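You operate a simulated robot arm through the tools that you are given. There is no shell and no other tool. Be economical: measure what you need, move in short steps, check, and stop when the job is done.

Carry out the task below with a simulated robot arm. There is one attempt and no reset: what you move stays moved.

TASK
Put one clip on the silver axle and one on the gold axle.
Fine: both go back into the rack.

It is judged by the outcome, as a careful person would: the job done as asked, and still so three seconds after it is handed in. It fails if anything else is knocked over, pushed out of place, dropped, spilled or broken.

THE ROBOT
A 7-joint arm with a two-finger parallel gripper, fixed in place. Base frame: the origin is at the foot of the arm, x ahead of it, y to its left, z up; the work surface is at about z = 866. Lengths are in mm, angles in rad, forces in N, time in s.
With the tool pointing down near the work surface it reaches from about 240 to 680 mm from the base axis. Its first joint turns from -1.152 to 1.152 rad. Payload 2.4 kg.
Tool frame: the origin (TCP) lies between the finger pads and is the grasp point; the fingertips stand 30 mm ahead of it; z points along the fingers, y is the line along which they close. The gripper opens to 94 mm. The fingers are 28 mm wide and 10 mm thick; the gripper's body (50 by 96 mm) begins 55 mm behind the TCP.
Orientation is told as [roll, pitch, yaw] about the base's x, y, z axes, in that order, counted from this pose: with the fingers straight down and closing along the base's y, the tool's x points along the base's -x, its y along +y and its z along -z.

THE INTERFACE
- The arm moves only by the tool nudge_tool. Its argument "moves" is a list of rows, each an object (a shift or turn left out is 0, a gripper value left out holds the last) with "jaw": the opening, from 0 (shut) to 1 (fully open); "travel": the shift along the base's x, y, z in units of 50 mm (1.0 is 50 mm), a list of three; "angular": the turn, a rotation vector about the base's x, y, z in units of 6 degrees (1.0 is 6 degrees), a list of three. In form: [{"jaw": jaw, "travel": [tx, ty, tz], "angular": [wx, wy, wz]}, ...]. A call has 1 to 20 rows; each row shifts and turns the commanded pose from where the row before left it. A call with a number of a shift or a turn outside -1 to 1 is refused whole. A row lasts 0.2 s, in which the tool goes at most 50 mm and 0.15 rad; a call with a longer step from one row to the next is refused whole, and so is a gripper value outside its range. Where a pose cannot be reached the arm comes as near as it can. A force on the tool above 40 N (or 10 N above the force at the start of the call, whichever is more), or a blocked arm, ends the call early, and 0.2 s more pass. The fingers move at their own pace (about 153 mm/s each) and stop on an object; they squeeze with about 42 N. The grip force told is the motor's: it shows also when the fingers shut on nothing. Time passes only in rows, and 0.2 s behind the last, so rows that do not move let the fingers close. The reply holds the time, the measured pose of the TCP, the force on the tool along the base axes, the opening and the grip force, in the units named above and with some noise, and new pictures: "show" is both (left out), scene, wrist or none.
- Cameras (640 x 400 px; columns grow to the right, rows downward): "scene" is fixed at [33.6, 467.9, 1450.2]; the picture's right is [-0.81, -0.59, 0.00], its down [-0.31, 0.42, -0.85] and it looks along [0.50, -0.69, -0.52] (base axes); focal length 364 px, centre (320, 200). "wrist" rides on the gripper at [-37, 0, -58] in the tool frame; the picture's right is [0.00, -1.00, 0.00], its down [0.97, 0.00, -0.24] and it looks along [0.24, 0.00, 0.97] (tool axes); focal length 218 px, centre (320, 200). There is no depth. A picture from a camera that has moved, and an enlarged one, comes with that camera's place and axes in the base frame and with its lens.
- close_up(camera, box): a new picture of the part [left, top, right, bottom] of that camera's present view, enlarged. It takes no simulated time.
- finish_job(): hands the job in; it is judged then, once.

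Go step by step. Nothing tells you positions but the pictures and the camera data: compare them with the known pose of the tool, close in by small moves and look again before you grip or let go. The budget is 120 turns and 150 pictures, counting those below and the enlarged ones. Unless the task says otherwise, let go and move clear before handing in, and close with one line.

The tools are called after "Emit:" by a JSON object that holds its "op" and its "data". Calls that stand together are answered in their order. nudge_tool: Moves the arm, as the interface text tells. Its arguments: {"type":"object","properties":{"moves":{"type":"array","items":{"type":"object","properties":{"jaw":{"type":"number"},"travel":{"type":"array","items":{"type":"number"}},"angular":{"type":"array","items":{"type":"number"}}}}},"show":{"type":"string","enum":["both","scene","wrist","none"]}},"required":["moves"]} The other tools are called the same way: close_up (camera, box) takes an enlarged picture of a part of a camera's view; finish_job () hands the job in.

At the start:

```text
t: 0.0
tcp_pos: [344.3, 139.2, 1190.2]
ee_rot: [0.0, 0.001, 0.002]
ft_force: [0.8, 0.5, -0.8]
finger_gap: 94.0
finger_force: 0.0
```

scene: 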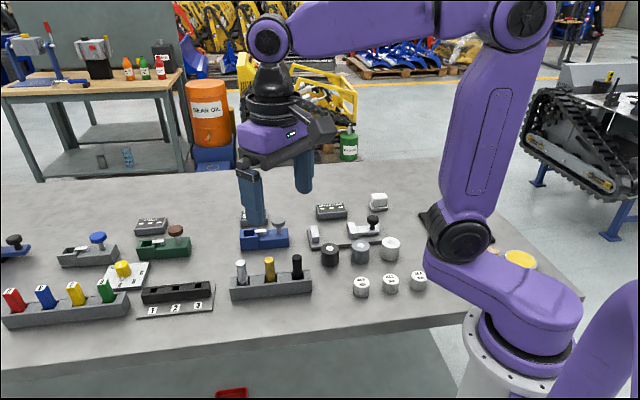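
wrist: 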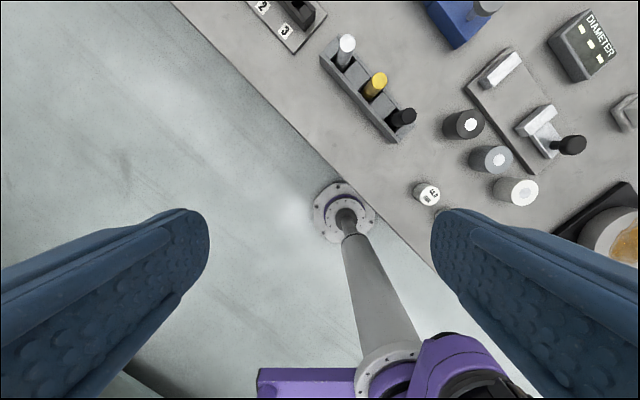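

I see a rack holding silver, gold and black axles, plus various fixtures. I need a closer look to find the clips.

Emit:
{"op": "close_up", "data": {"camera": "scene", "box": [220, 180, 440, 310]}}

Emit:
{"op": "close_up", "data": {"camera": "scene", "box": [0, 200, 220, 330]}}

Emit:
{"op": "close_up", "data": {"camera": "wrist", "box": [300, 0, 640, 220]}}

```text
2.91 times, centred on (330, 245) of scene
camera zoom: at [33.6, 467.9, 1450.2], right [-0.81, -0.59, 0.0], down [-0.31, 0.42, -0.85], along [0.5, -0.69, -0.52], focal length 1060 px, centre (291, 69)
```

zoom: 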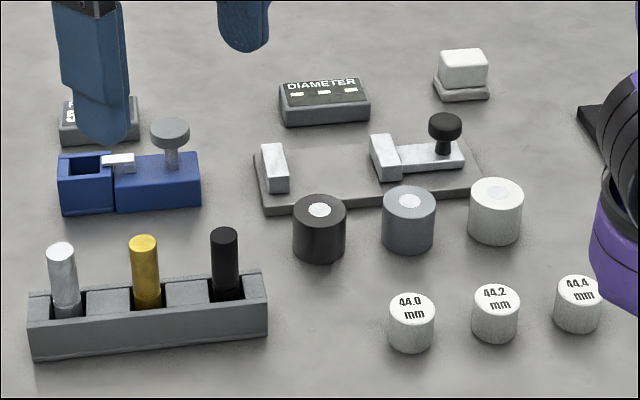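

```text
2.91 times, centred on (110, 265) of scene
camera zoom: at [33.6, 467.9, 1450.2], right [-0.81, -0.59, 0.0], down [-0.31, 0.42, -0.85], along [0.5, -0.69, -0.52], focal length 1060 px, centre (931, 11)
```

zoom: 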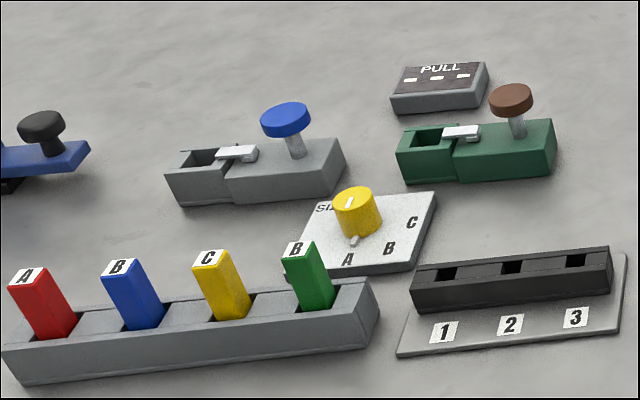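

```text
1.82 times, centred on (470, 110) of wrist
camera zoom: at [382.8, 139.6, 1247.3], right [0.0, -1.0, 0.0], down [-0.97, 0.0, 0.24], along [-0.24, 0.0, -0.97], focal length 397 px, centre (47, 364)
```

zoom: 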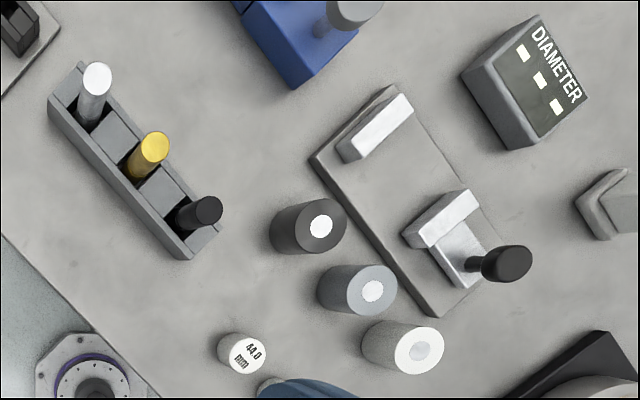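

The blue fixture with the grey knob, behind the rack, may be the clip applicator and it is in reach. I'll move the wrist camera over it to look.

Emit:
{"op": "nudge_tool", "data": {"moves": [{"travel": [0.8, -0.7, 0]}, {"travel": [0.8, -0.7, 0]}, {"travel": [0.8, -0.7, 0]}, {"travel": [0.8, -0.7, 0]}, {"travel": [0.8, -0.7, 0]}, {"travel": [0.4, 0, 0]}]}}

```text
refused: row 1 steps farther than a row can; nothing moved
```

Emit:
{"op": "nudge_tool", "data": {"moves": [{"travel": [0.7, -0.6, 0]}, {"travel": [0.7, -0.6, 0]}, {"travel": [0.7, -0.6, 0]}, {"travel": [0.7, -0.6, 0]}, {"travel": [0.7, -0.6, 0]}, {"travel": [0.5, -0.4, 0]}]}}

```text
t: 1.4
tcp_pos: [544.7, -30.8, 1190.6]
ee_rot: [0.001, 0.002, 0.001]
ft_force: [-0.8, 1.4, -0.4]
finger_gap: 93.7
finger_force: 0.1
camera wrist: at [582.3, -30.2, 1248.3], right [0.0, -1.0, 0.0], down [-0.97, 0.0, 0.24], along [-0.24, 0.0, -0.97], focal length 218 px, centre (320, 200)
```

scene: 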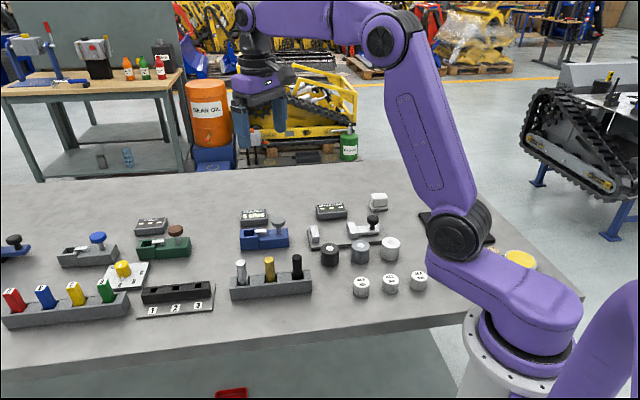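
wrist: 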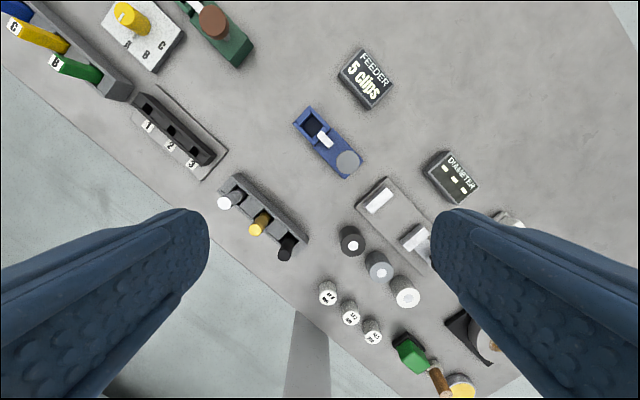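

The display reads "FEEDER 5 clips", so the blue fixture is the clip feeder. I'll zoom in on its mechanism.

Emit:
{"op": "close_up", "data": {"camera": "wrist", "box": [200, 40, 410, 270]}}

Emit:
{"op": "close_up", "data": {"camera": "scene", "box": [225, 200, 325, 305]}}

```text
1.74 times, centred on (305, 155) of wrist
camera zoom: at [582.3, -30.2, 1248.3], right [0.0, -1.0, 0.0], down [-0.97, 0.0, 0.24], along [-0.24, 0.0, -0.97], focal length 380 px, centre (346, 278)
```

zoom: 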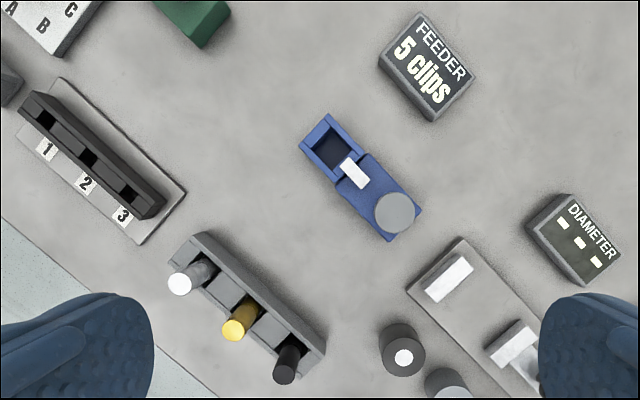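

```text
3.81 times, centred on (275, 252) of scene
camera zoom: at [33.6, 467.9, 1450.2], right [-0.81, -0.59, 0.0], down [-0.31, 0.42, -0.85], along [0.5, -0.69, -0.52], focal length 1388 px, centre (491, 0)
```

zoom: 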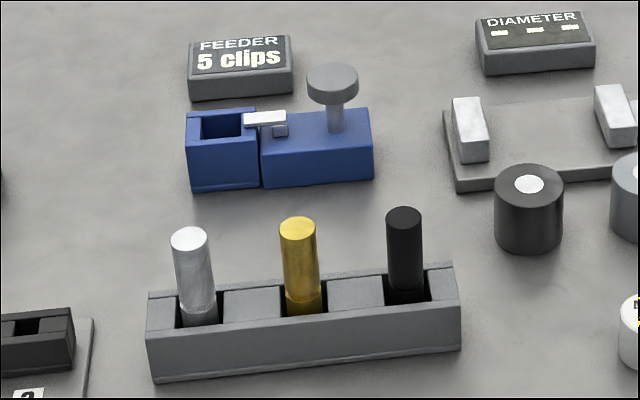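

The feeder is aligned with the rack, roughly 45° to the base axes. I'll turn the gripper to match and close in above the silver axle to measure it.

Emit:
{"op": "nudge_tool", "data": {"moves": [{"travel": [-0.1, 0.34, -0.32], "angular": [0, 0, 0.9375]}, {"travel": [-0.1, 0.34, -0.32], "angular": [0, 0, 0.9375]}, {"travel": [-0.1, 0.34, -0.32], "angular": [0, 0, 0.9375]}, {"travel": [-0.1, 0.34, -0.32], "angular": [0, 0, 0.9375]}, {"travel": [-0.1, 0.34, -0.32], "angular": [0, 0, 0.9375]}, {"travel": [-0.1, 0.34, -0.32], "angular": [0, 0, 0.9375]}, {"travel": [-0.1, 0.34, -0.32], "angular": [0, 0, 0.9375]}, {"travel": [-0.1, 0.34, -0.32], "angular": [0, 0, 0.9375]}]}}

```text
t: 3.2
tcp_pos: [504.8, 104.7, 1060.3]
ee_rot: [0.0, -0.001, 0.785]
ft_force: [0.5, -0.2, -0.1]
finger_gap: 93.8
finger_force: 0.1
camera wrist: at [532.0, 131.3, 1118.9], right [0.71, -0.71, 0.0], down [-0.69, -0.69, 0.24], along [-0.17, -0.17, -0.97], focal length 218 px, centre (320, 200)
```

scene: 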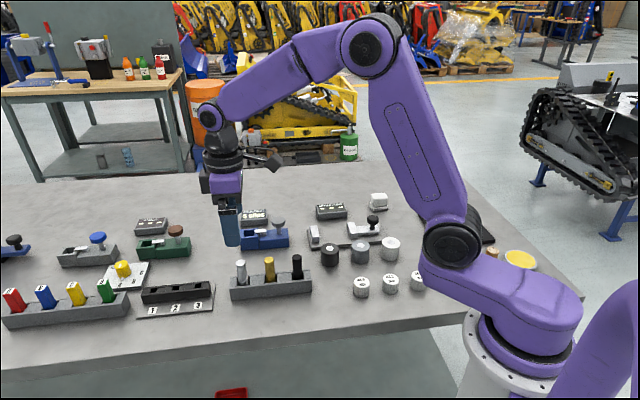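
wrist: 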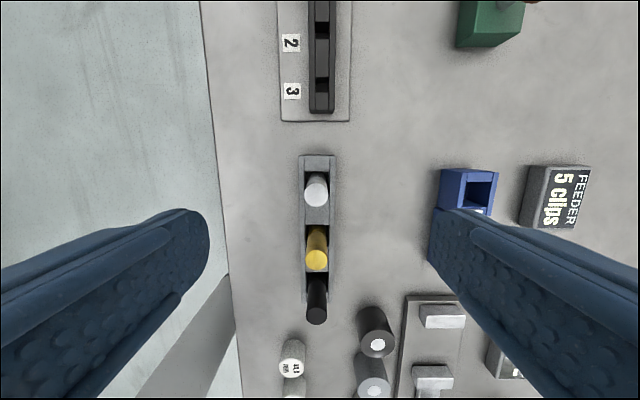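

Emit:
{"op": "close_up", "data": {"camera": "wrist", "box": [270, 140, 370, 335]}}

Emit:
{"op": "close_up", "data": {"camera": "scene", "box": [220, 215, 320, 305]}}

```text
2.05 times, centred on (320, 238) of wrist
camera zoom: at [532.0, 131.3, 1118.9], right [0.71, -0.71, 0.0], down [-0.69, -0.69, 0.24], along [-0.17, -0.17, -0.97], focal length 448 px, centre (320, 123)
```

zoom: 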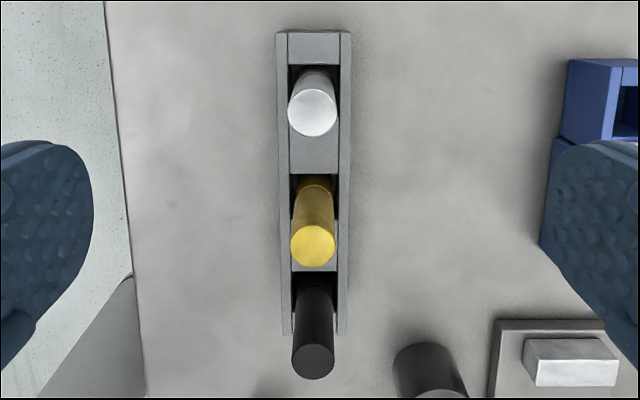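

```text
4.44 times, centred on (270, 260) of scene
camera zoom: at [33.6, 467.9, 1450.2], right [-0.81, -0.59, 0.0], down [-0.31, 0.42, -0.85], along [0.5, -0.69, -0.52], focal length 1619 px, centre (542, -67)
```

zoom: 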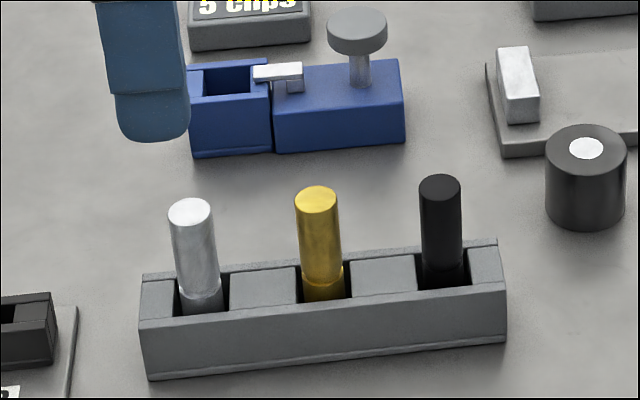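

The rack is aligned with the tool now; silver is at about (503.5, 107), top near z=950. I'll centre on it and lower partway with narrower jaws.

Emit:
{"op": "nudge_tool", "data": {"moves": [{"jaw": 0.6, "travel": [-0.024, 0.05, -0.4]}, {"travel": [0, 0, -0.6]}, {"travel": [0, 0, -0.5]}, {"travel": [0, 0, -0.2]}]}}

Emit:
{"op": "close_up", "data": {"camera": "scene", "box": [200, 205, 320, 305]}}

```text
t: 4.2
tcp_pos: [503.1, 107.8, 975.6]
ee_rot: [0.0, 0.0, 0.785]
ft_force: [0.9, -0.9, -0.2]
finger_gap: 56.3
finger_force: 0.1
camera wrist: at [530.0, 134.0, 1033.9], right [0.71, -0.71, 0.0], down [-0.69, -0.69, 0.24], along [-0.17, -0.17, -0.97], focal length 218 px, centre (320, 200)
```

scene: 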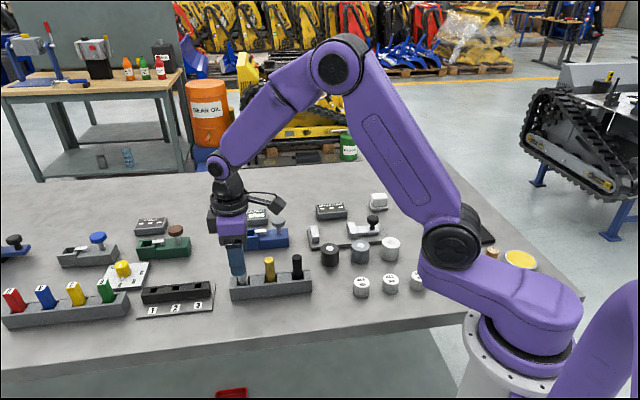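
wrist: 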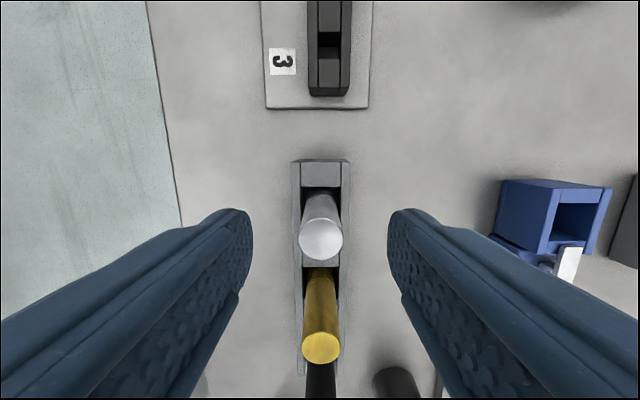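

```text
4.00 times, centred on (260, 255) of scene
camera zoom: at [33.6, 467.9, 1450.2], right [-0.81, -0.59, 0.0], down [-0.31, 0.42, -0.85], along [0.5, -0.69, -0.52], focal length 1457 px, centre (560, -20)
```

zoom: 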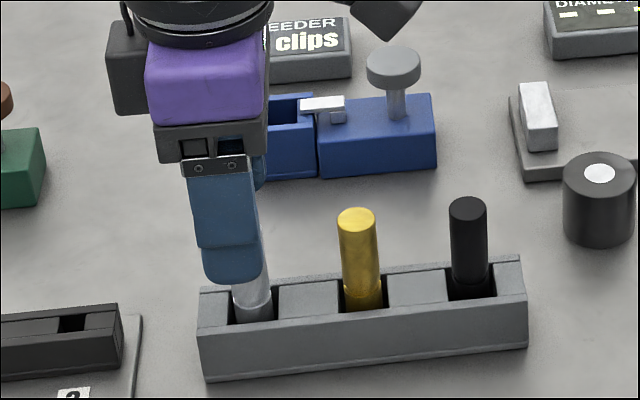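

Emit:
{"op": "nudge_tool", "data": {"moves": [{"travel": [0, 0, -0.25]}, {"travel": [0, 0, -0.25]}, {}]}}

Emit:
{"op": "close_up", "data": {"camera": "scene", "box": [220, 245, 280, 305]}}

```text
t: 5.0
tcp_pos: [502.8, 106.2, 951.8]
ee_rot: [0.0, 0.0, 0.786]
ft_force: [-0.4, 0.6, -0.7]
finger_gap: 56.4
finger_force: 0.0
camera wrist: at [530.5, 133.4, 1009.6], right [0.71, -0.71, 0.0], down [-0.69, -0.69, 0.24], along [-0.17, -0.17, -0.97], focal length 218 px, centre (320, 200)
```

scene: 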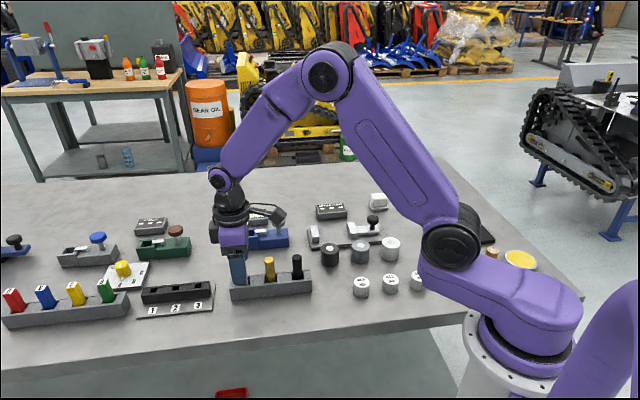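
wrist: 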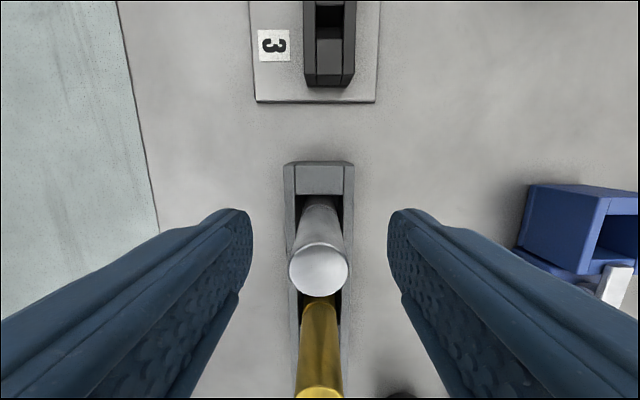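

```text
6.67 times, centred on (250, 275) of scene
camera zoom: at [33.6, 467.9, 1450.2], right [-0.81, -0.59, 0.0], down [-0.31, 0.42, -0.85], along [0.5, -0.69, -0.52], focal length 2429 px, centre (787, -300)
```

zoom: 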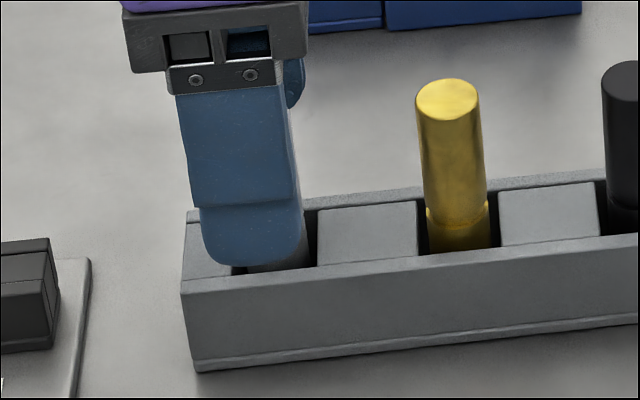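

Fingertips are about 13 mm above the rack rim and straddle the silver axle. I'll go down 4 mm, close, and check the grip.

Emit:
{"op": "nudge_tool", "data": {"moves": [{"travel": [0, 0, -0.08]}, {"jaw": 0.0}, {"jaw": 0.0}, {"jaw": 0.0}], "show": "wrist"}}

```text
t: 6.0
tcp_pos: [502.8, 109.1, 948.1]
ee_rot: [0.001, -0.001, 0.787]
ft_force: [-0.7, 1.2, 2.1]
finger_gap: 19.3
finger_force: 42.4
camera wrist: at [530.7, 133.8, 1005.7], right [0.71, -0.71, 0.0], down [-0.69, -0.69, 0.24], along [-0.17, -0.17, -0.97], focal length 218 px, centre (320, 200)
```

wrist: 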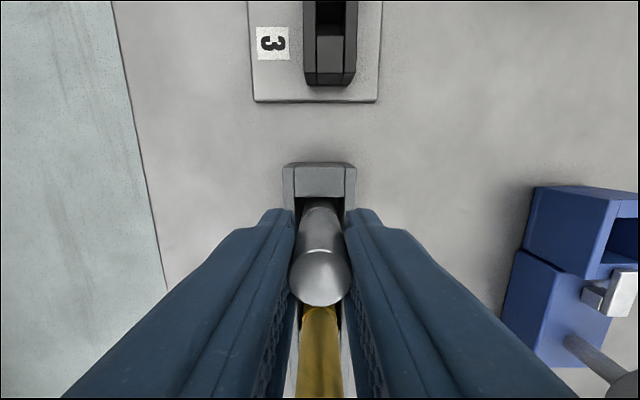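

Silver is gripped (19 mm). Lifting straight up to see its full length.

Emit:
{"op": "nudge_tool", "data": {"moves": [{"travel": [0, 0, 0.3]}, {"travel": [0, 0, 0.6]}, {"travel": [0, 0, 0.7]}, {"travel": [0, 0, 0.4]}], "show": "wrist"}}

Emit:
{"op": "close_up", "data": {"camera": "scene", "box": [200, 180, 330, 300]}}

```text
t: 7.0
tcp_pos: [503.2, 107.9, 1047.9]
ee_rot: [0.0, 0.002, 0.786]
ft_force: [-0.4, 0.0, -1.6]
finger_gap: 19.1
finger_force: 42.1
camera wrist: at [530.3, 133.8, 1105.5], right [0.71, -0.71, 0.0], down [-0.69, -0.69, 0.24], along [-0.17, -0.17, -0.97], focal length 218 px, centre (320, 200)
```

wrist: 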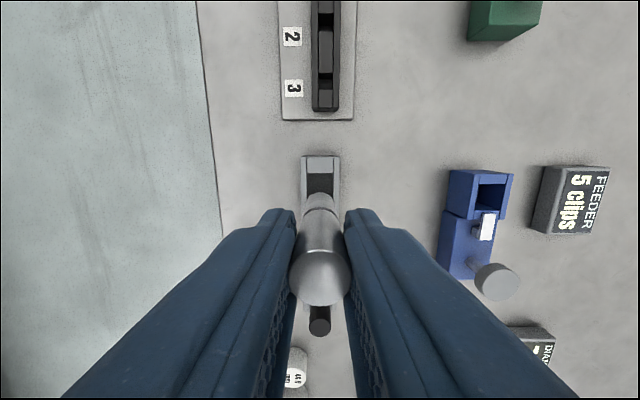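

```text
3.33 times, centred on (265, 240) of scene
camera zoom: at [33.6, 467.9, 1450.2], right [-0.81, -0.59, 0.0], down [-0.31, 0.42, -0.85], along [0.5, -0.69, -0.52], focal length 1214 px, centre (503, 67)
```

zoom: 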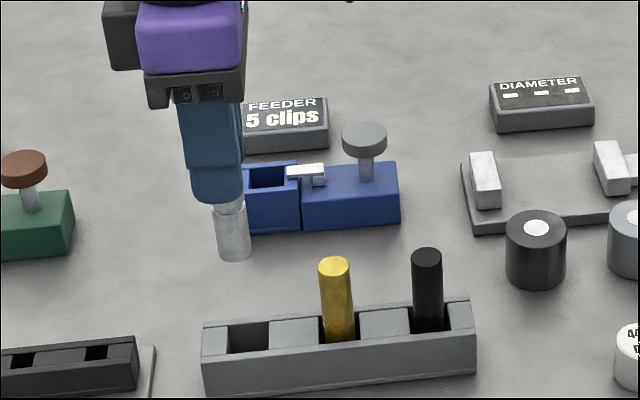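

The groove ring shows just below the fingertips. I'll carry the axle above the feeder socket, about (610, -14), staying high.

Emit:
{"op": "nudge_tool", "data": {"moves": [{"travel": [0.53, -0.61, 0]}, {"travel": [0.53, -0.61, 0]}, {"travel": [0.53, -0.61, 0]}, {"travel": [0.53, -0.61, 0]}, {}]}}

Emit:
{"op": "close_up", "data": {"camera": "scene", "box": [210, 170, 310, 260]}}

Emit:
{"op": "close_up", "data": {"camera": "wrist", "box": [240, 140, 400, 320]}}

```text
t: 8.2
tcp_pos: [612.1, -15.4, 1046.5]
ee_rot: [0.0, 0.0, 0.785]
ft_force: [-0.8, 0.6, -1.5]
finger_gap: 19.4
finger_force: 41.9
camera wrist: at [638.5, 11.3, 1104.5], right [0.71, -0.71, 0.0], down [-0.69, -0.69, 0.24], along [-0.17, -0.17, -0.97], focal length 218 px, centre (320, 200)
```

scene: 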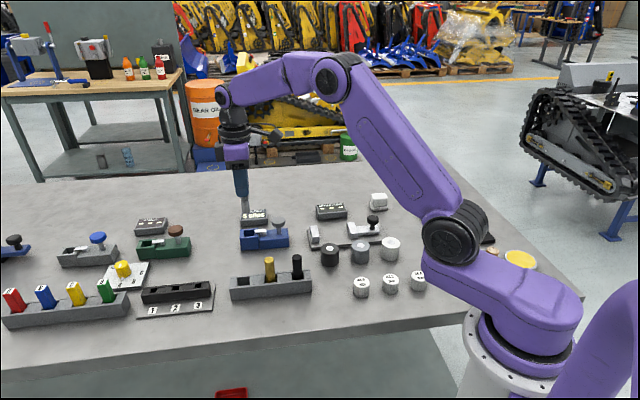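
wrist: 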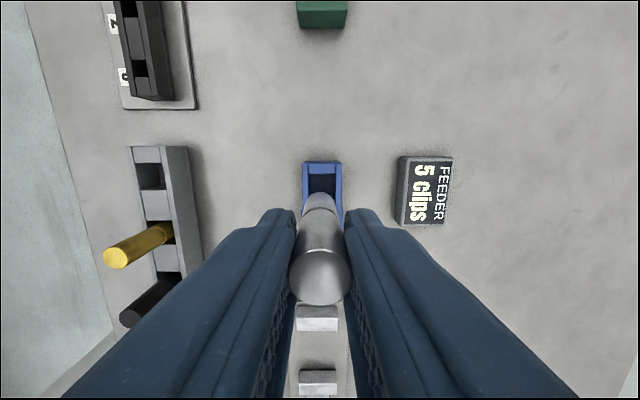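

```text
4.44 times, centred on (260, 215) of scene
camera zoom: at [33.7, 467.9, 1450.2], right [-0.81, -0.59, 0.0], down [-0.31, 0.42, -0.85], along [0.5, -0.69, -0.52], focal length 1619 px, centre (587, 133)
```

zoom: 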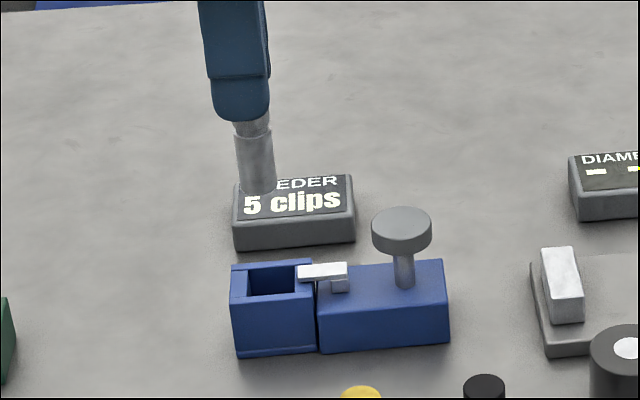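

```text
2.22 times, centred on (320, 230) of wrist
camera zoom: at [638.5, 11.3, 1104.5], right [0.71, -0.71, 0.0], down [-0.69, -0.69, 0.24], along [-0.17, -0.17, -0.97], focal length 485 px, centre (320, 133)
```

zoom: 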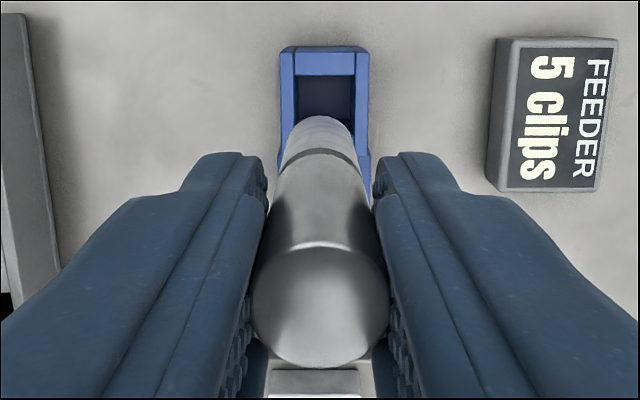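

The axle is nearly above the socket, off by about 2 mm. I'll correct it and lower until the axle end is just above the socket.

Emit:
{"op": "nudge_tool", "data": {"moves": [{"travel": [0.04, -0.014, -0.3]}, {"travel": [0, 0, -0.4]}, {"travel": [0, 0, -0.2]}, {}], "show": "wrist"}}

Emit:
{"op": "close_up", "data": {"camera": "scene", "box": [220, 180, 310, 260]}}

Emit:
{"op": "close_up", "data": {"camera": "wrist", "box": [240, 110, 400, 290]}}

```text
t: 9.2
tcp_pos: [610.6, -15.6, 1002.5]
ee_rot: [0.001, 0.0, 0.784]
ft_force: [0.5, 0.0, -2.0]
finger_gap: 18.8
finger_force: 41.9
camera wrist: at [638.7, 11.7, 1060.2], right [0.71, -0.71, 0.0], down [-0.69, -0.69, 0.24], along [-0.17, -0.17, -0.97], focal length 218 px, centre (320, 200)
```

wrist: 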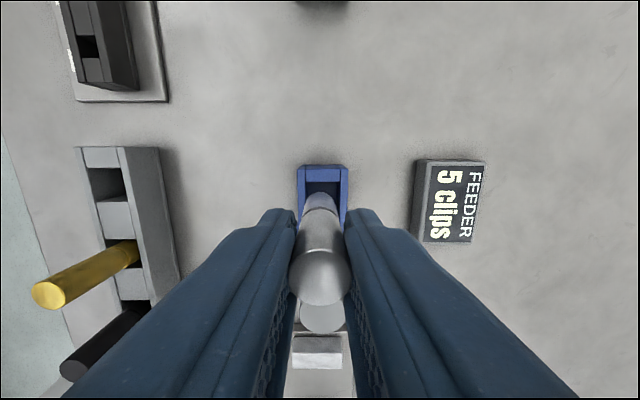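

```text
5.00 times, centred on (265, 220) of scene
camera zoom: at [33.7, 467.9, 1450.2], right [-0.81, -0.59, 0.0], down [-0.31, 0.42, -0.85], along [0.5, -0.69, -0.52], focal length 1822 px, centre (595, 100)
```

zoom: 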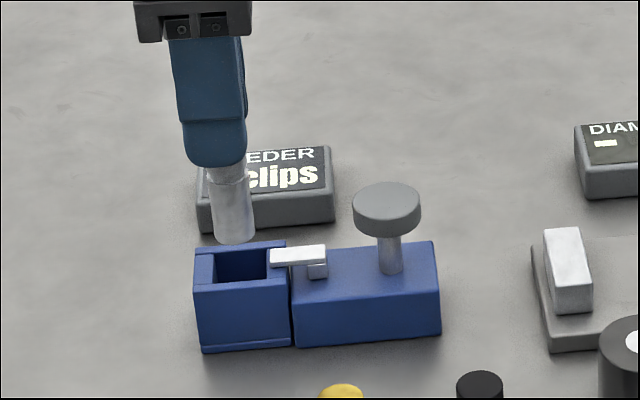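

```text
2.22 times, centred on (320, 200) of wrist
camera zoom: at [638.7, 11.7, 1060.2], right [0.71, -0.71, 0.0], down [-0.69, -0.69, 0.24], along [-0.17, -0.17, -0.97], focal length 485 px, centre (320, 200)
```

zoom: 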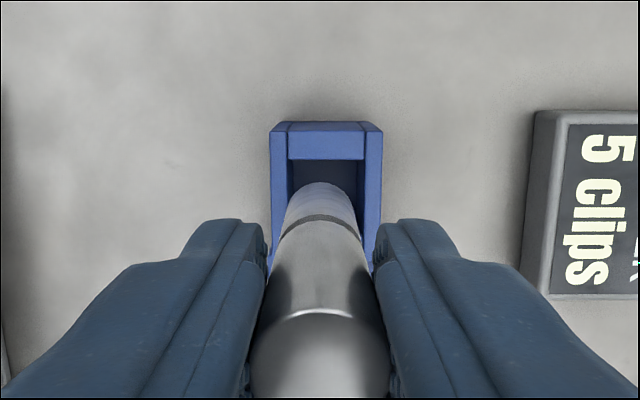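

Emit:
{"op": "nudge_tool", "data": {"moves": [{"travel": [0.014, -0.042, 0]}, {"travel": [0, 0, -0.15]}, {"travel": [0, 0, -0.12]}, {}], "show": "none"}}

Emit:
{"op": "close_up", "data": {"camera": "scene", "box": [230, 200, 290, 260]}}

Emit:
{"op": "close_up", "data": {"camera": "wrist", "box": [260, 130, 380, 260]}}

```text
t: 10.2
tcp_pos: [611.7, -18.3, 988.3]
ee_rot: [0.001, 0.0, 0.785]
ft_force: [0.2, 0.4, -1.8]
finger_gap: 19.1
finger_force: 42.3
```

```text
6.67 times, centred on (260, 230) of scene
camera zoom: at [33.7, 467.9, 1450.2], right [-0.81, -0.59, 0.0], down [-0.31, 0.42, -0.85], along [0.5, -0.69, -0.52], focal length 2429 px, centre (720, 0)
```

zoom: 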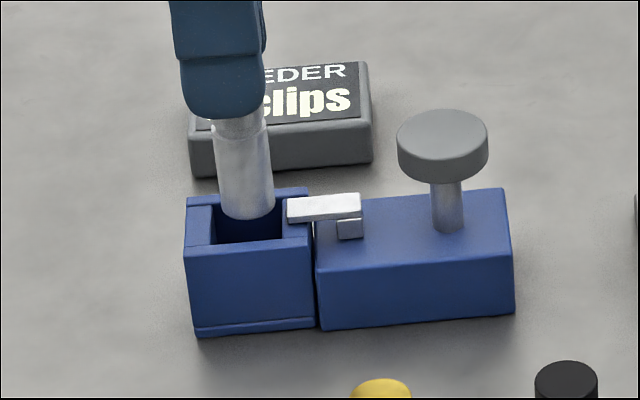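

```text
3.08 times, centred on (320, 195) of wrist
camera zoom: at [638.9, 9.0, 1046.3], right [0.71, -0.71, 0.0], down [-0.69, -0.69, 0.24], along [-0.17, -0.17, -0.97], focal length 672 px, centre (320, 215)
```

zoom: 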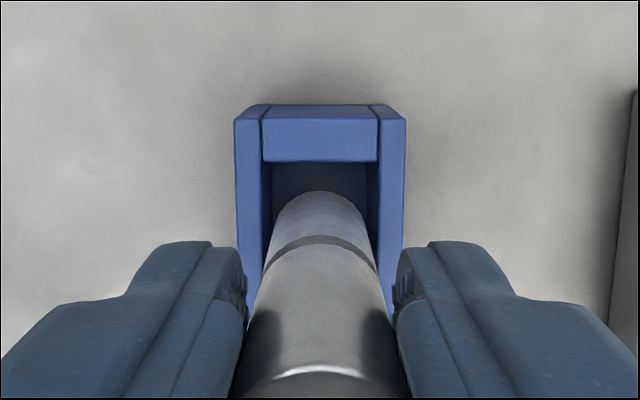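

The axle is centred over the socket in both views. Lowering it in, watching force.

Emit:
{"op": "nudge_tool", "data": {"moves": [{"travel": [0, 0, -0.15]}, {"travel": [0, 0, -0.15]}, {"travel": [0, 0, -0.15]}, {"travel": [0, 0, -0.15]}, {"travel": [0, 0, -0.1]}, {}], "show": "none"}}

Emit:
{"op": "close_up", "data": {"camera": "scene", "box": [230, 200, 290, 260]}}

```text
t: 11.6
tcp_pos: [612.7, -16.3, 953.8]
ee_rot: [0.0, 0.0, 0.787]
ft_force: [0.9, 0.1, -2.6]
finger_gap: 19.1
finger_force: 41.7
```

```text
6.67 times, centred on (260, 230) of scene
camera zoom: at [33.7, 467.9, 1450.2], right [-0.81, -0.59, 0.0], down [-0.31, 0.42, -0.85], along [0.5, -0.69, -0.52], focal length 2429 px, centre (720, 0)
```

zoom: 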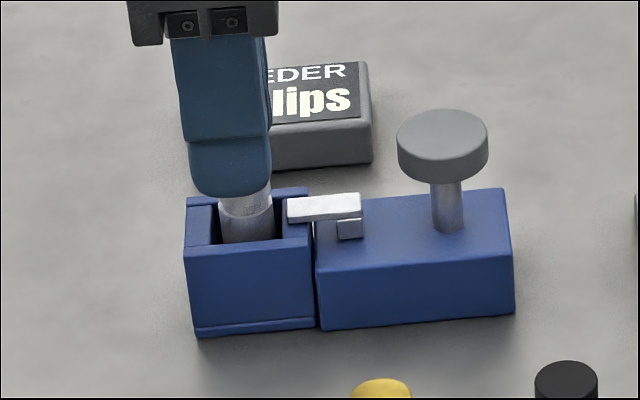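

Emit:
{"op": "nudge_tool", "data": {"moves": [{"travel": [0, 0, -0.05]}, {"travel": [0, 0, -0.04]}, {"travel": [0, 0, -0.04]}, {}], "show": "none"}}

Emit:
{"op": "close_up", "data": {"camera": "scene", "box": [230, 200, 290, 260]}}

```text
t: 12.6
tcp_pos: [612.8, -16.4, 948.2]
ee_rot: [0.0, 0.001, 0.787]
ft_force: [-2.1, -0.6, 3.4]
finger_gap: 19.2
finger_force: 41.7
```

```text
6.67 times, centred on (260, 230) of scene
camera zoom: at [33.5, 467.9, 1450.2], right [-0.81, -0.59, 0.0], down [-0.31, 0.42, -0.85], along [0.51, -0.69, -0.52], focal length 2429 px, centre (720, 0)
```

zoom: 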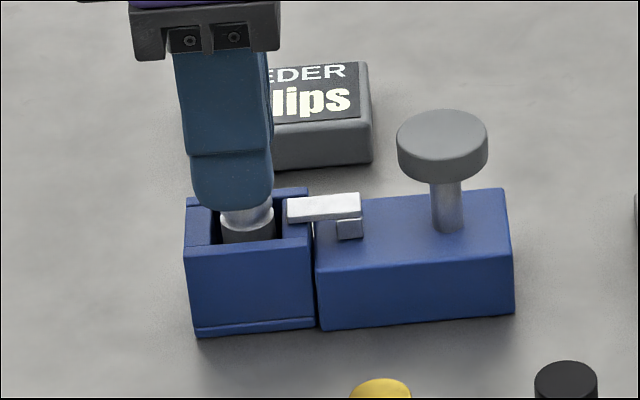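

The axle touched the socket floor at the same height as in the rack (force sign flipped). Releasing and rising straight up.

Emit:
{"op": "nudge_tool", "data": {"moves": [{"jaw": 0.5}, {"jaw": 0.5}, {"travel": [0, 0, 0.3]}, {"travel": [0, 0, 0.6]}, {"travel": [0, 0, 0.6]}]}}

Emit:
{"op": "close_up", "data": {"camera": "scene", "box": [230, 195, 295, 260]}}

Emit:
{"op": "close_up", "data": {"camera": "wrist", "box": [230, 130, 410, 330]}}

```text
t: 13.8
tcp_pos: [612.9, -17.0, 1022.4]
ee_rot: [-0.002, 0.0, 0.785]
ft_force: [-0.1, 0.5, -0.2]
finger_gap: 47.1
finger_force: 0.0
camera wrist: at [639.5, 9.2, 1080.1], right [0.71, -0.71, 0.0], down [-0.69, -0.69, 0.24], along [-0.17, -0.17, -0.97], focal length 218 px, centre (320, 200)
```

scene: 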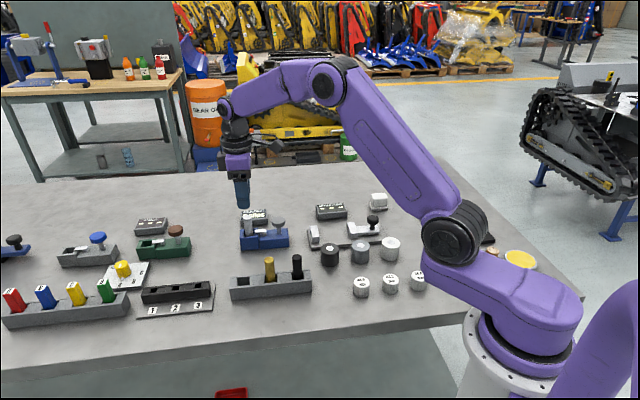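
wrist: 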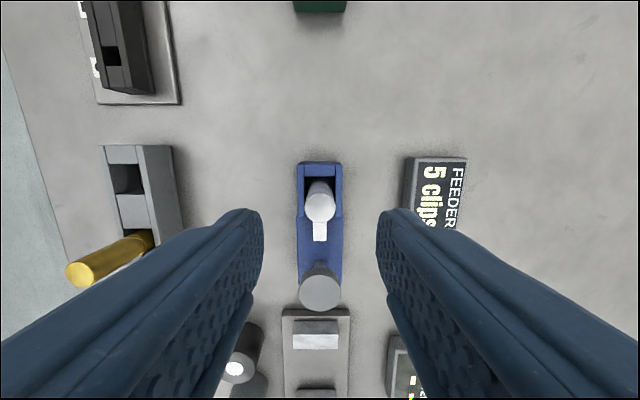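

```text
6.15 times, centred on (262, 228) of scene
camera zoom: at [33.6, 467.9, 1450.2], right [-0.81, -0.59, 0.0], down [-0.31, 0.42, -0.85], along [0.5, -0.69, -0.52], focal length 2242 px, centre (674, 31)
```

zoom: 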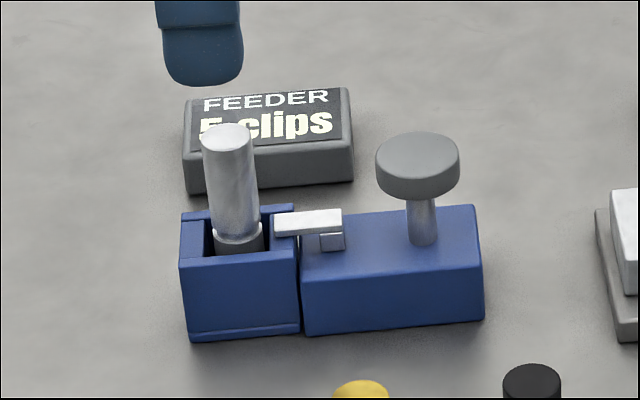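

```text
2.00 times, centred on (320, 230) of wrist
camera zoom: at [639.5, 9.2, 1080.1], right [0.71, -0.71, 0.0], down [-0.69, -0.69, 0.24], along [-0.17, -0.17, -0.97], focal length 436 px, centre (320, 140)
```

zoom: 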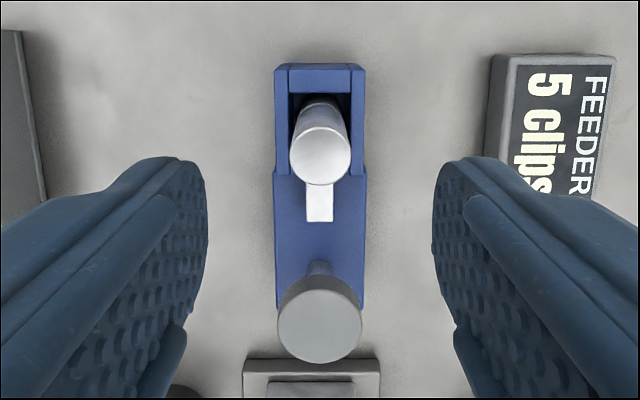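

The silver axle stands in the socket with its groove at the tongue's height. Next I'll hover over the grey knob and check alignment before pressing it.

Emit:
{"op": "nudge_tool", "data": {"moves": [{"travel": [-0.5, -0.5, 0]}, {"travel": [-0.5, -0.5, 0]}, {}], "show": "wrist"}}

Emit:
{"op": "close_up", "data": {"camera": "scene", "box": [230, 175, 310, 260]}}

```text
t: 14.6
tcp_pos: [561.0, -65.9, 1022.6]
ee_rot: [0.001, 0.0, 0.785]
ft_force: [-0.3, 0.5, -0.3]
finger_gap: 47.1
finger_force: 0.0
camera wrist: at [588.3, -40.2, 1080.5], right [0.71, -0.71, 0.0], down [-0.69, -0.69, 0.24], along [-0.17, -0.17, -0.97], focal length 218 px, centre (320, 200)
```

wrist: 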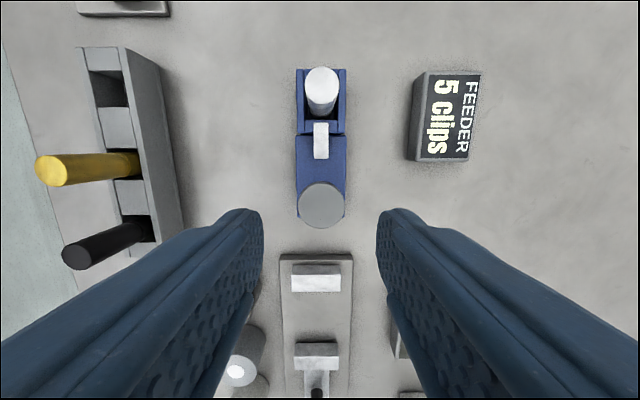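

```text
4.71 times, centred on (270, 218) of scene
camera zoom: at [33.6, 467.9, 1450.2], right [-0.81, -0.59, 0.0], down [-0.31, 0.42, -0.85], along [0.5, -0.69, -0.52], focal length 1714 px, centre (555, 118)
```

zoom: 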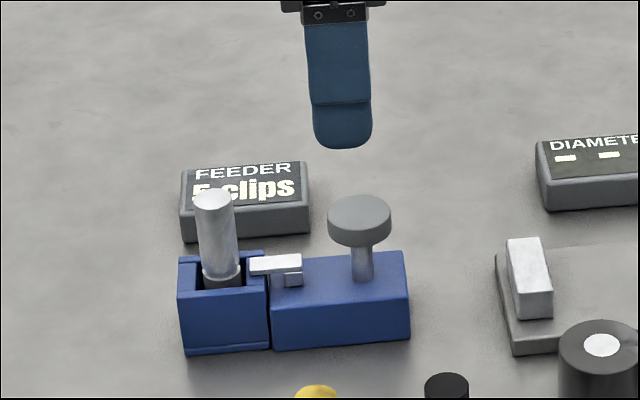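

The knob top is at about z=925 and 4.5 mm further along. I'll centre on it, shut the fingers, and come down to just above it.

Emit:
{"op": "nudge_tool", "data": {"moves": [{"jaw": 0, "travel": [-0.064, -0.064, 0]}, {"travel": [0, 0, -0.5]}, {"travel": [0, 0, -0.5]}, {"travel": [0, 0, -0.14]}, {}], "show": "wrist"}}

Emit:
{"op": "close_up", "data": {"camera": "scene", "box": [230, 190, 300, 260]}}

```text
t: 15.8
tcp_pos: [561.0, -70.7, 964.5]
ee_rot: [0.001, 0.0, 0.785]
ft_force: [0.7, -0.1, 0.3]
finger_gap: 0.0
finger_force: 33.3
camera wrist: at [587.0, -43.8, 1022.7], right [0.71, -0.71, 0.0], down [-0.69, -0.69, 0.24], along [-0.17, -0.17, -0.97], focal length 218 px, centre (320, 200)
```

wrist: 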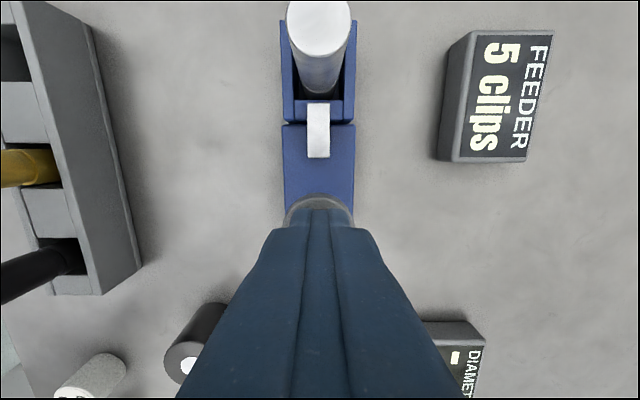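

```text
5.71 times, centred on (265, 225) of scene
camera zoom: at [33.6, 467.9, 1450.2], right [-0.81, -0.59, 0.0], down [-0.31, 0.42, -0.85], along [0.5, -0.69, -0.52], focal length 2082 px, centre (634, 57)
```

zoom: 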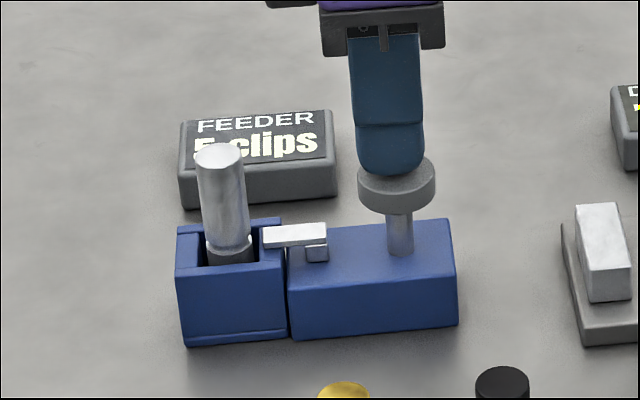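

Fingertips are above the knob. Pressing down in small steps.

Emit:
{"op": "nudge_tool", "data": {"moves": [{"travel": [0, 0, -0.1]}, {"travel": [0, 0, -0.08]}, {"travel": [0, 0, -0.08]}, {"travel": [0, 0, -0.08]}, {}], "show": "none"}}

Emit:
{"op": "close_up", "data": {"camera": "scene", "box": [230, 190, 300, 260]}}

```text
t: 17.0
tcp_pos: [559.1, -71.1, 948.8]
ee_rot: [-0.001, -0.001, 0.786]
ft_force: [2.7, 1.1, 5.8]
finger_gap: 0.1
finger_force: 32.9
```

```text
5.71 times, centred on (265, 225) of scene
camera zoom: at [33.6, 468.0, 1450.2], right [-0.81, -0.59, 0.0], down [-0.31, 0.42, -0.85], along [0.5, -0.69, -0.52], focal length 2082 px, centre (634, 57)
```

zoom: 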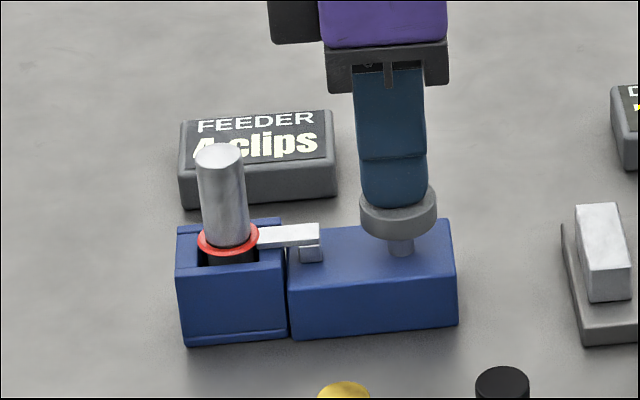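

The counter reads 4 and a red clip is on the silver axle. Rising off the knob to check it.

Emit:
{"op": "nudge_tool", "data": {"moves": [{"travel": [0, 0, 0.1]}, {"travel": [0, 0, 0.2]}, {"travel": [0, 0, 0.6]}, {"travel": [0, 0, 0.6]}, {"jaw": 0.5, "travel": [0.5, 0.5, 0]}, {"travel": [0.5, 0.5, 0]}, {"travel": [0.064, 0.064, 0]}], "show": "wrist"}}

Emit:
{"op": "close_up", "data": {"camera": "scene", "box": [230, 190, 300, 260]}}

```text
t: 18.6
tcp_pos: [614.3, -16.7, 1022.8]
ee_rot: [-0.001, 0.001, 0.785]
ft_force: [1.1, -0.4, -0.4]
finger_gap: 47.0
finger_force: 0.1
camera wrist: at [639.9, 10.1, 1080.5], right [0.71, -0.71, 0.0], down [-0.69, -0.69, 0.24], along [-0.17, -0.17, -0.97], focal length 218 px, centre (320, 200)
```

wrist: 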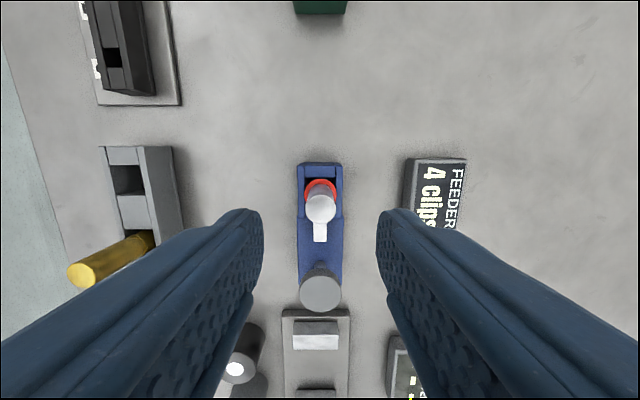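

```text
5.71 times, centred on (265, 225) of scene
camera zoom: at [33.6, 467.9, 1450.2], right [-0.81, -0.59, 0.0], down [-0.31, 0.42, -0.85], along [0.5, -0.69, -0.52], focal length 2082 px, centre (634, 57)
```

zoom: 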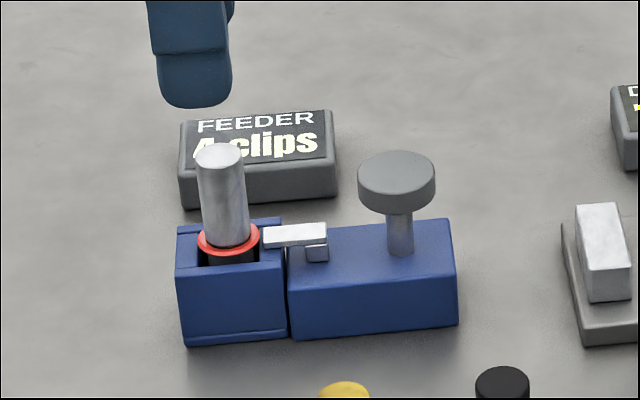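

The clip sits fully around the groove. I'll descend and grip silver a few mm higher than before to stay clear of the clip.

Emit:
{"op": "nudge_tool", "data": {"moves": [{"travel": [0, 0, -0.5]}, {"travel": [0, 0, -0.5]}, {"travel": [0, 0, -0.4]}, {"travel": [0, 0, -0.06]}, {"jaw": 0}, {"jaw": 0}, {"jaw": 0}], "show": "none"}}

Emit:
{"op": "close_up", "data": {"camera": "scene", "box": [230, 190, 300, 260]}}

```text
t: 20.2
tcp_pos: [612.5, -16.8, 950.8]
ee_rot: [0.002, -0.001, 0.787]
ft_force: [0.4, 0.5, -0.4]
finger_gap: 19.0
finger_force: 41.7
```

```text
5.71 times, centred on (265, 225) of scene
camera zoom: at [33.6, 467.9, 1450.2], right [-0.81, -0.59, 0.0], down [-0.31, 0.42, -0.85], along [0.5, -0.69, -0.52], focal length 2082 px, centre (634, 57)
```

zoom: 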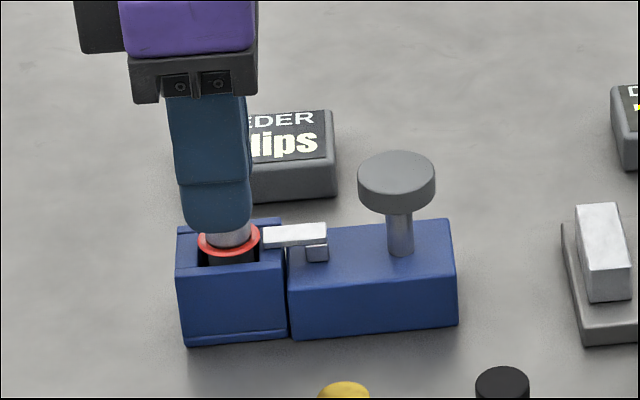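

Gripped, with the clip clear of the fingers. Lifting and carrying back above silver's rack slot.

Emit:
{"op": "nudge_tool", "data": {"moves": [{"travel": [0, 0, 0.2]}, {"travel": [0, 0, 0.6]}, {"travel": [0, 0, 0.8]}, {"travel": [0, 0, 0.4]}, {"travel": [-0.5435, 0.624, 0]}, {"travel": [-0.5435, 0.624, 0]}, {"travel": [-0.5435, 0.624, 0]}, {"travel": [-0.5435, 0.624, 0]}, {"travel": [0, 0, -0.5]}, {"travel": [0, 0, -0.5]}, {}], "show": "none"}}

Emit:
{"op": "close_up", "data": {"camera": "scene", "box": [215, 210, 305, 305]}}

Emit:
{"op": "close_up", "data": {"camera": "wrist", "box": [250, 110, 390, 270]}}

```text
t: 22.6
tcp_pos: [504.9, 108.0, 1002.8]
ee_rot: [0.0, 0.003, 0.785]
ft_force: [0.6, -0.9, -2.3]
finger_gap: 18.8
finger_force: 42.2
```

```text
4.21 times, centred on (260, 258) of scene
camera zoom: at [33.6, 467.9, 1450.2], right [-0.81, -0.59, 0.0], down [-0.31, 0.42, -0.85], along [0.5, -0.69, -0.52], focal length 1534 px, centre (573, -42)
```

zoom: 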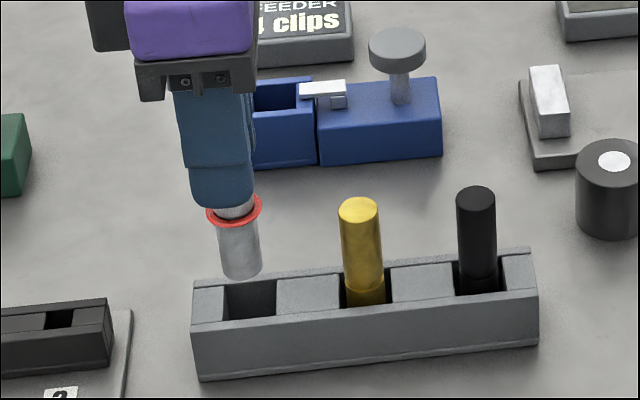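

```text
2.50 times, centred on (320, 190) of wrist
camera zoom: at [530.6, 134.2, 1060.2], right [0.71, -0.71, 0.0], down [-0.69, -0.69, 0.24], along [-0.17, -0.17, -0.97], focal length 546 px, centre (320, 225)
```

zoom: 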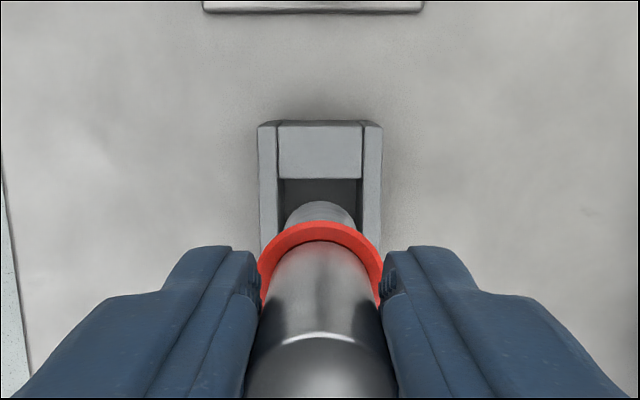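

Aligned laterally over the slot. Lowering in small steps.

Emit:
{"op": "nudge_tool", "data": {"moves": [{"travel": [0, 0, -0.15]}, {"travel": [0, 0, -0.08]}, {}], "show": "none"}}

Emit:
{"op": "close_up", "data": {"camera": "scene", "box": [220, 240, 280, 305]}}

Emit:
{"op": "close_up", "data": {"camera": "wrist", "box": [250, 110, 390, 270]}}

```text
t: 23.4
tcp_pos: [504.1, 107.0, 990.3]
ee_rot: [0.0, -0.001, 0.786]
ft_force: [0.0, 1.2, -2.1]
finger_gap: 19.3
finger_force: 42.2
```

```text
6.15 times, centred on (250, 272) of scene
camera zoom: at [33.6, 467.9, 1450.2], right [-0.81, -0.59, 0.0], down [-0.31, 0.42, -0.85], along [0.5, -0.69, -0.52], focal length 2242 px, centre (751, -246)
```

zoom: 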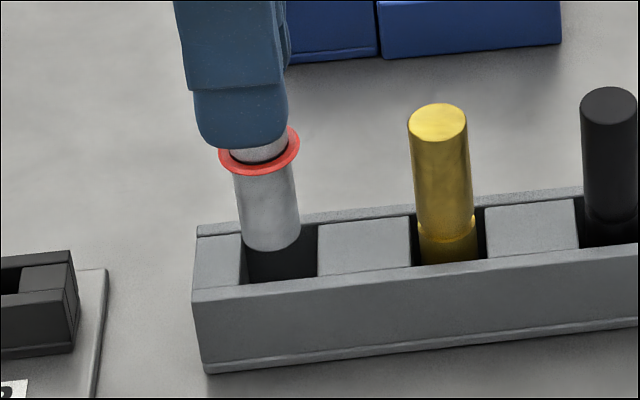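

```text
2.50 times, centred on (320, 190) of wrist
camera zoom: at [531.1, 134.3, 1048.0], right [0.71, -0.71, 0.0], down [-0.69, -0.69, 0.24], along [-0.17, -0.17, -0.97], focal length 546 px, centre (320, 225)
```

zoom: 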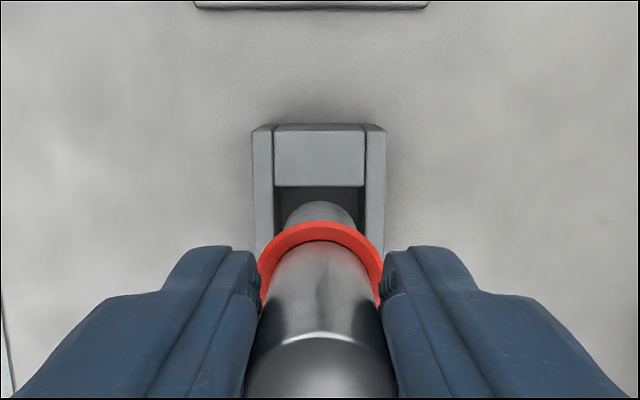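

The axle is about 2 mm toward the near end of its slot; nudging it inward and continuing down.

Emit:
{"op": "nudge_tool", "data": {"moves": [{"travel": [-0.03, -0.03, 0]}, {"travel": [0, 0, -0.15]}, {"travel": [0, 0, -0.15]}, {"travel": [0, 0, -0.15]}, {"travel": [0, 0, -0.1]}, {}], "show": "none"}}

Emit:
{"op": "close_up", "data": {"camera": "scene", "box": [220, 240, 280, 305]}}

```text
t: 24.8
tcp_pos: [502.3, 107.4, 961.7]
ee_rot: [-0.001, 0.001, 0.784]
ft_force: [-0.4, 0.0, -2.6]
finger_gap: 19.0
finger_force: 42.0
```

```text
6.15 times, centred on (250, 272) of scene
camera zoom: at [33.6, 467.9, 1450.2], right [-0.81, -0.59, 0.0], down [-0.31, 0.42, -0.85], along [0.5, -0.69, -0.52], focal length 2242 px, centre (751, -246)
```

zoom: 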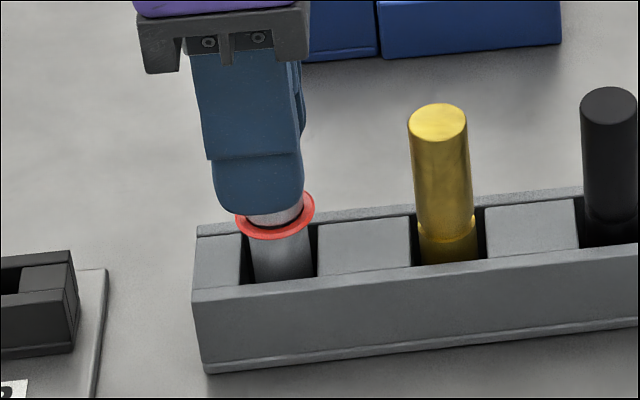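

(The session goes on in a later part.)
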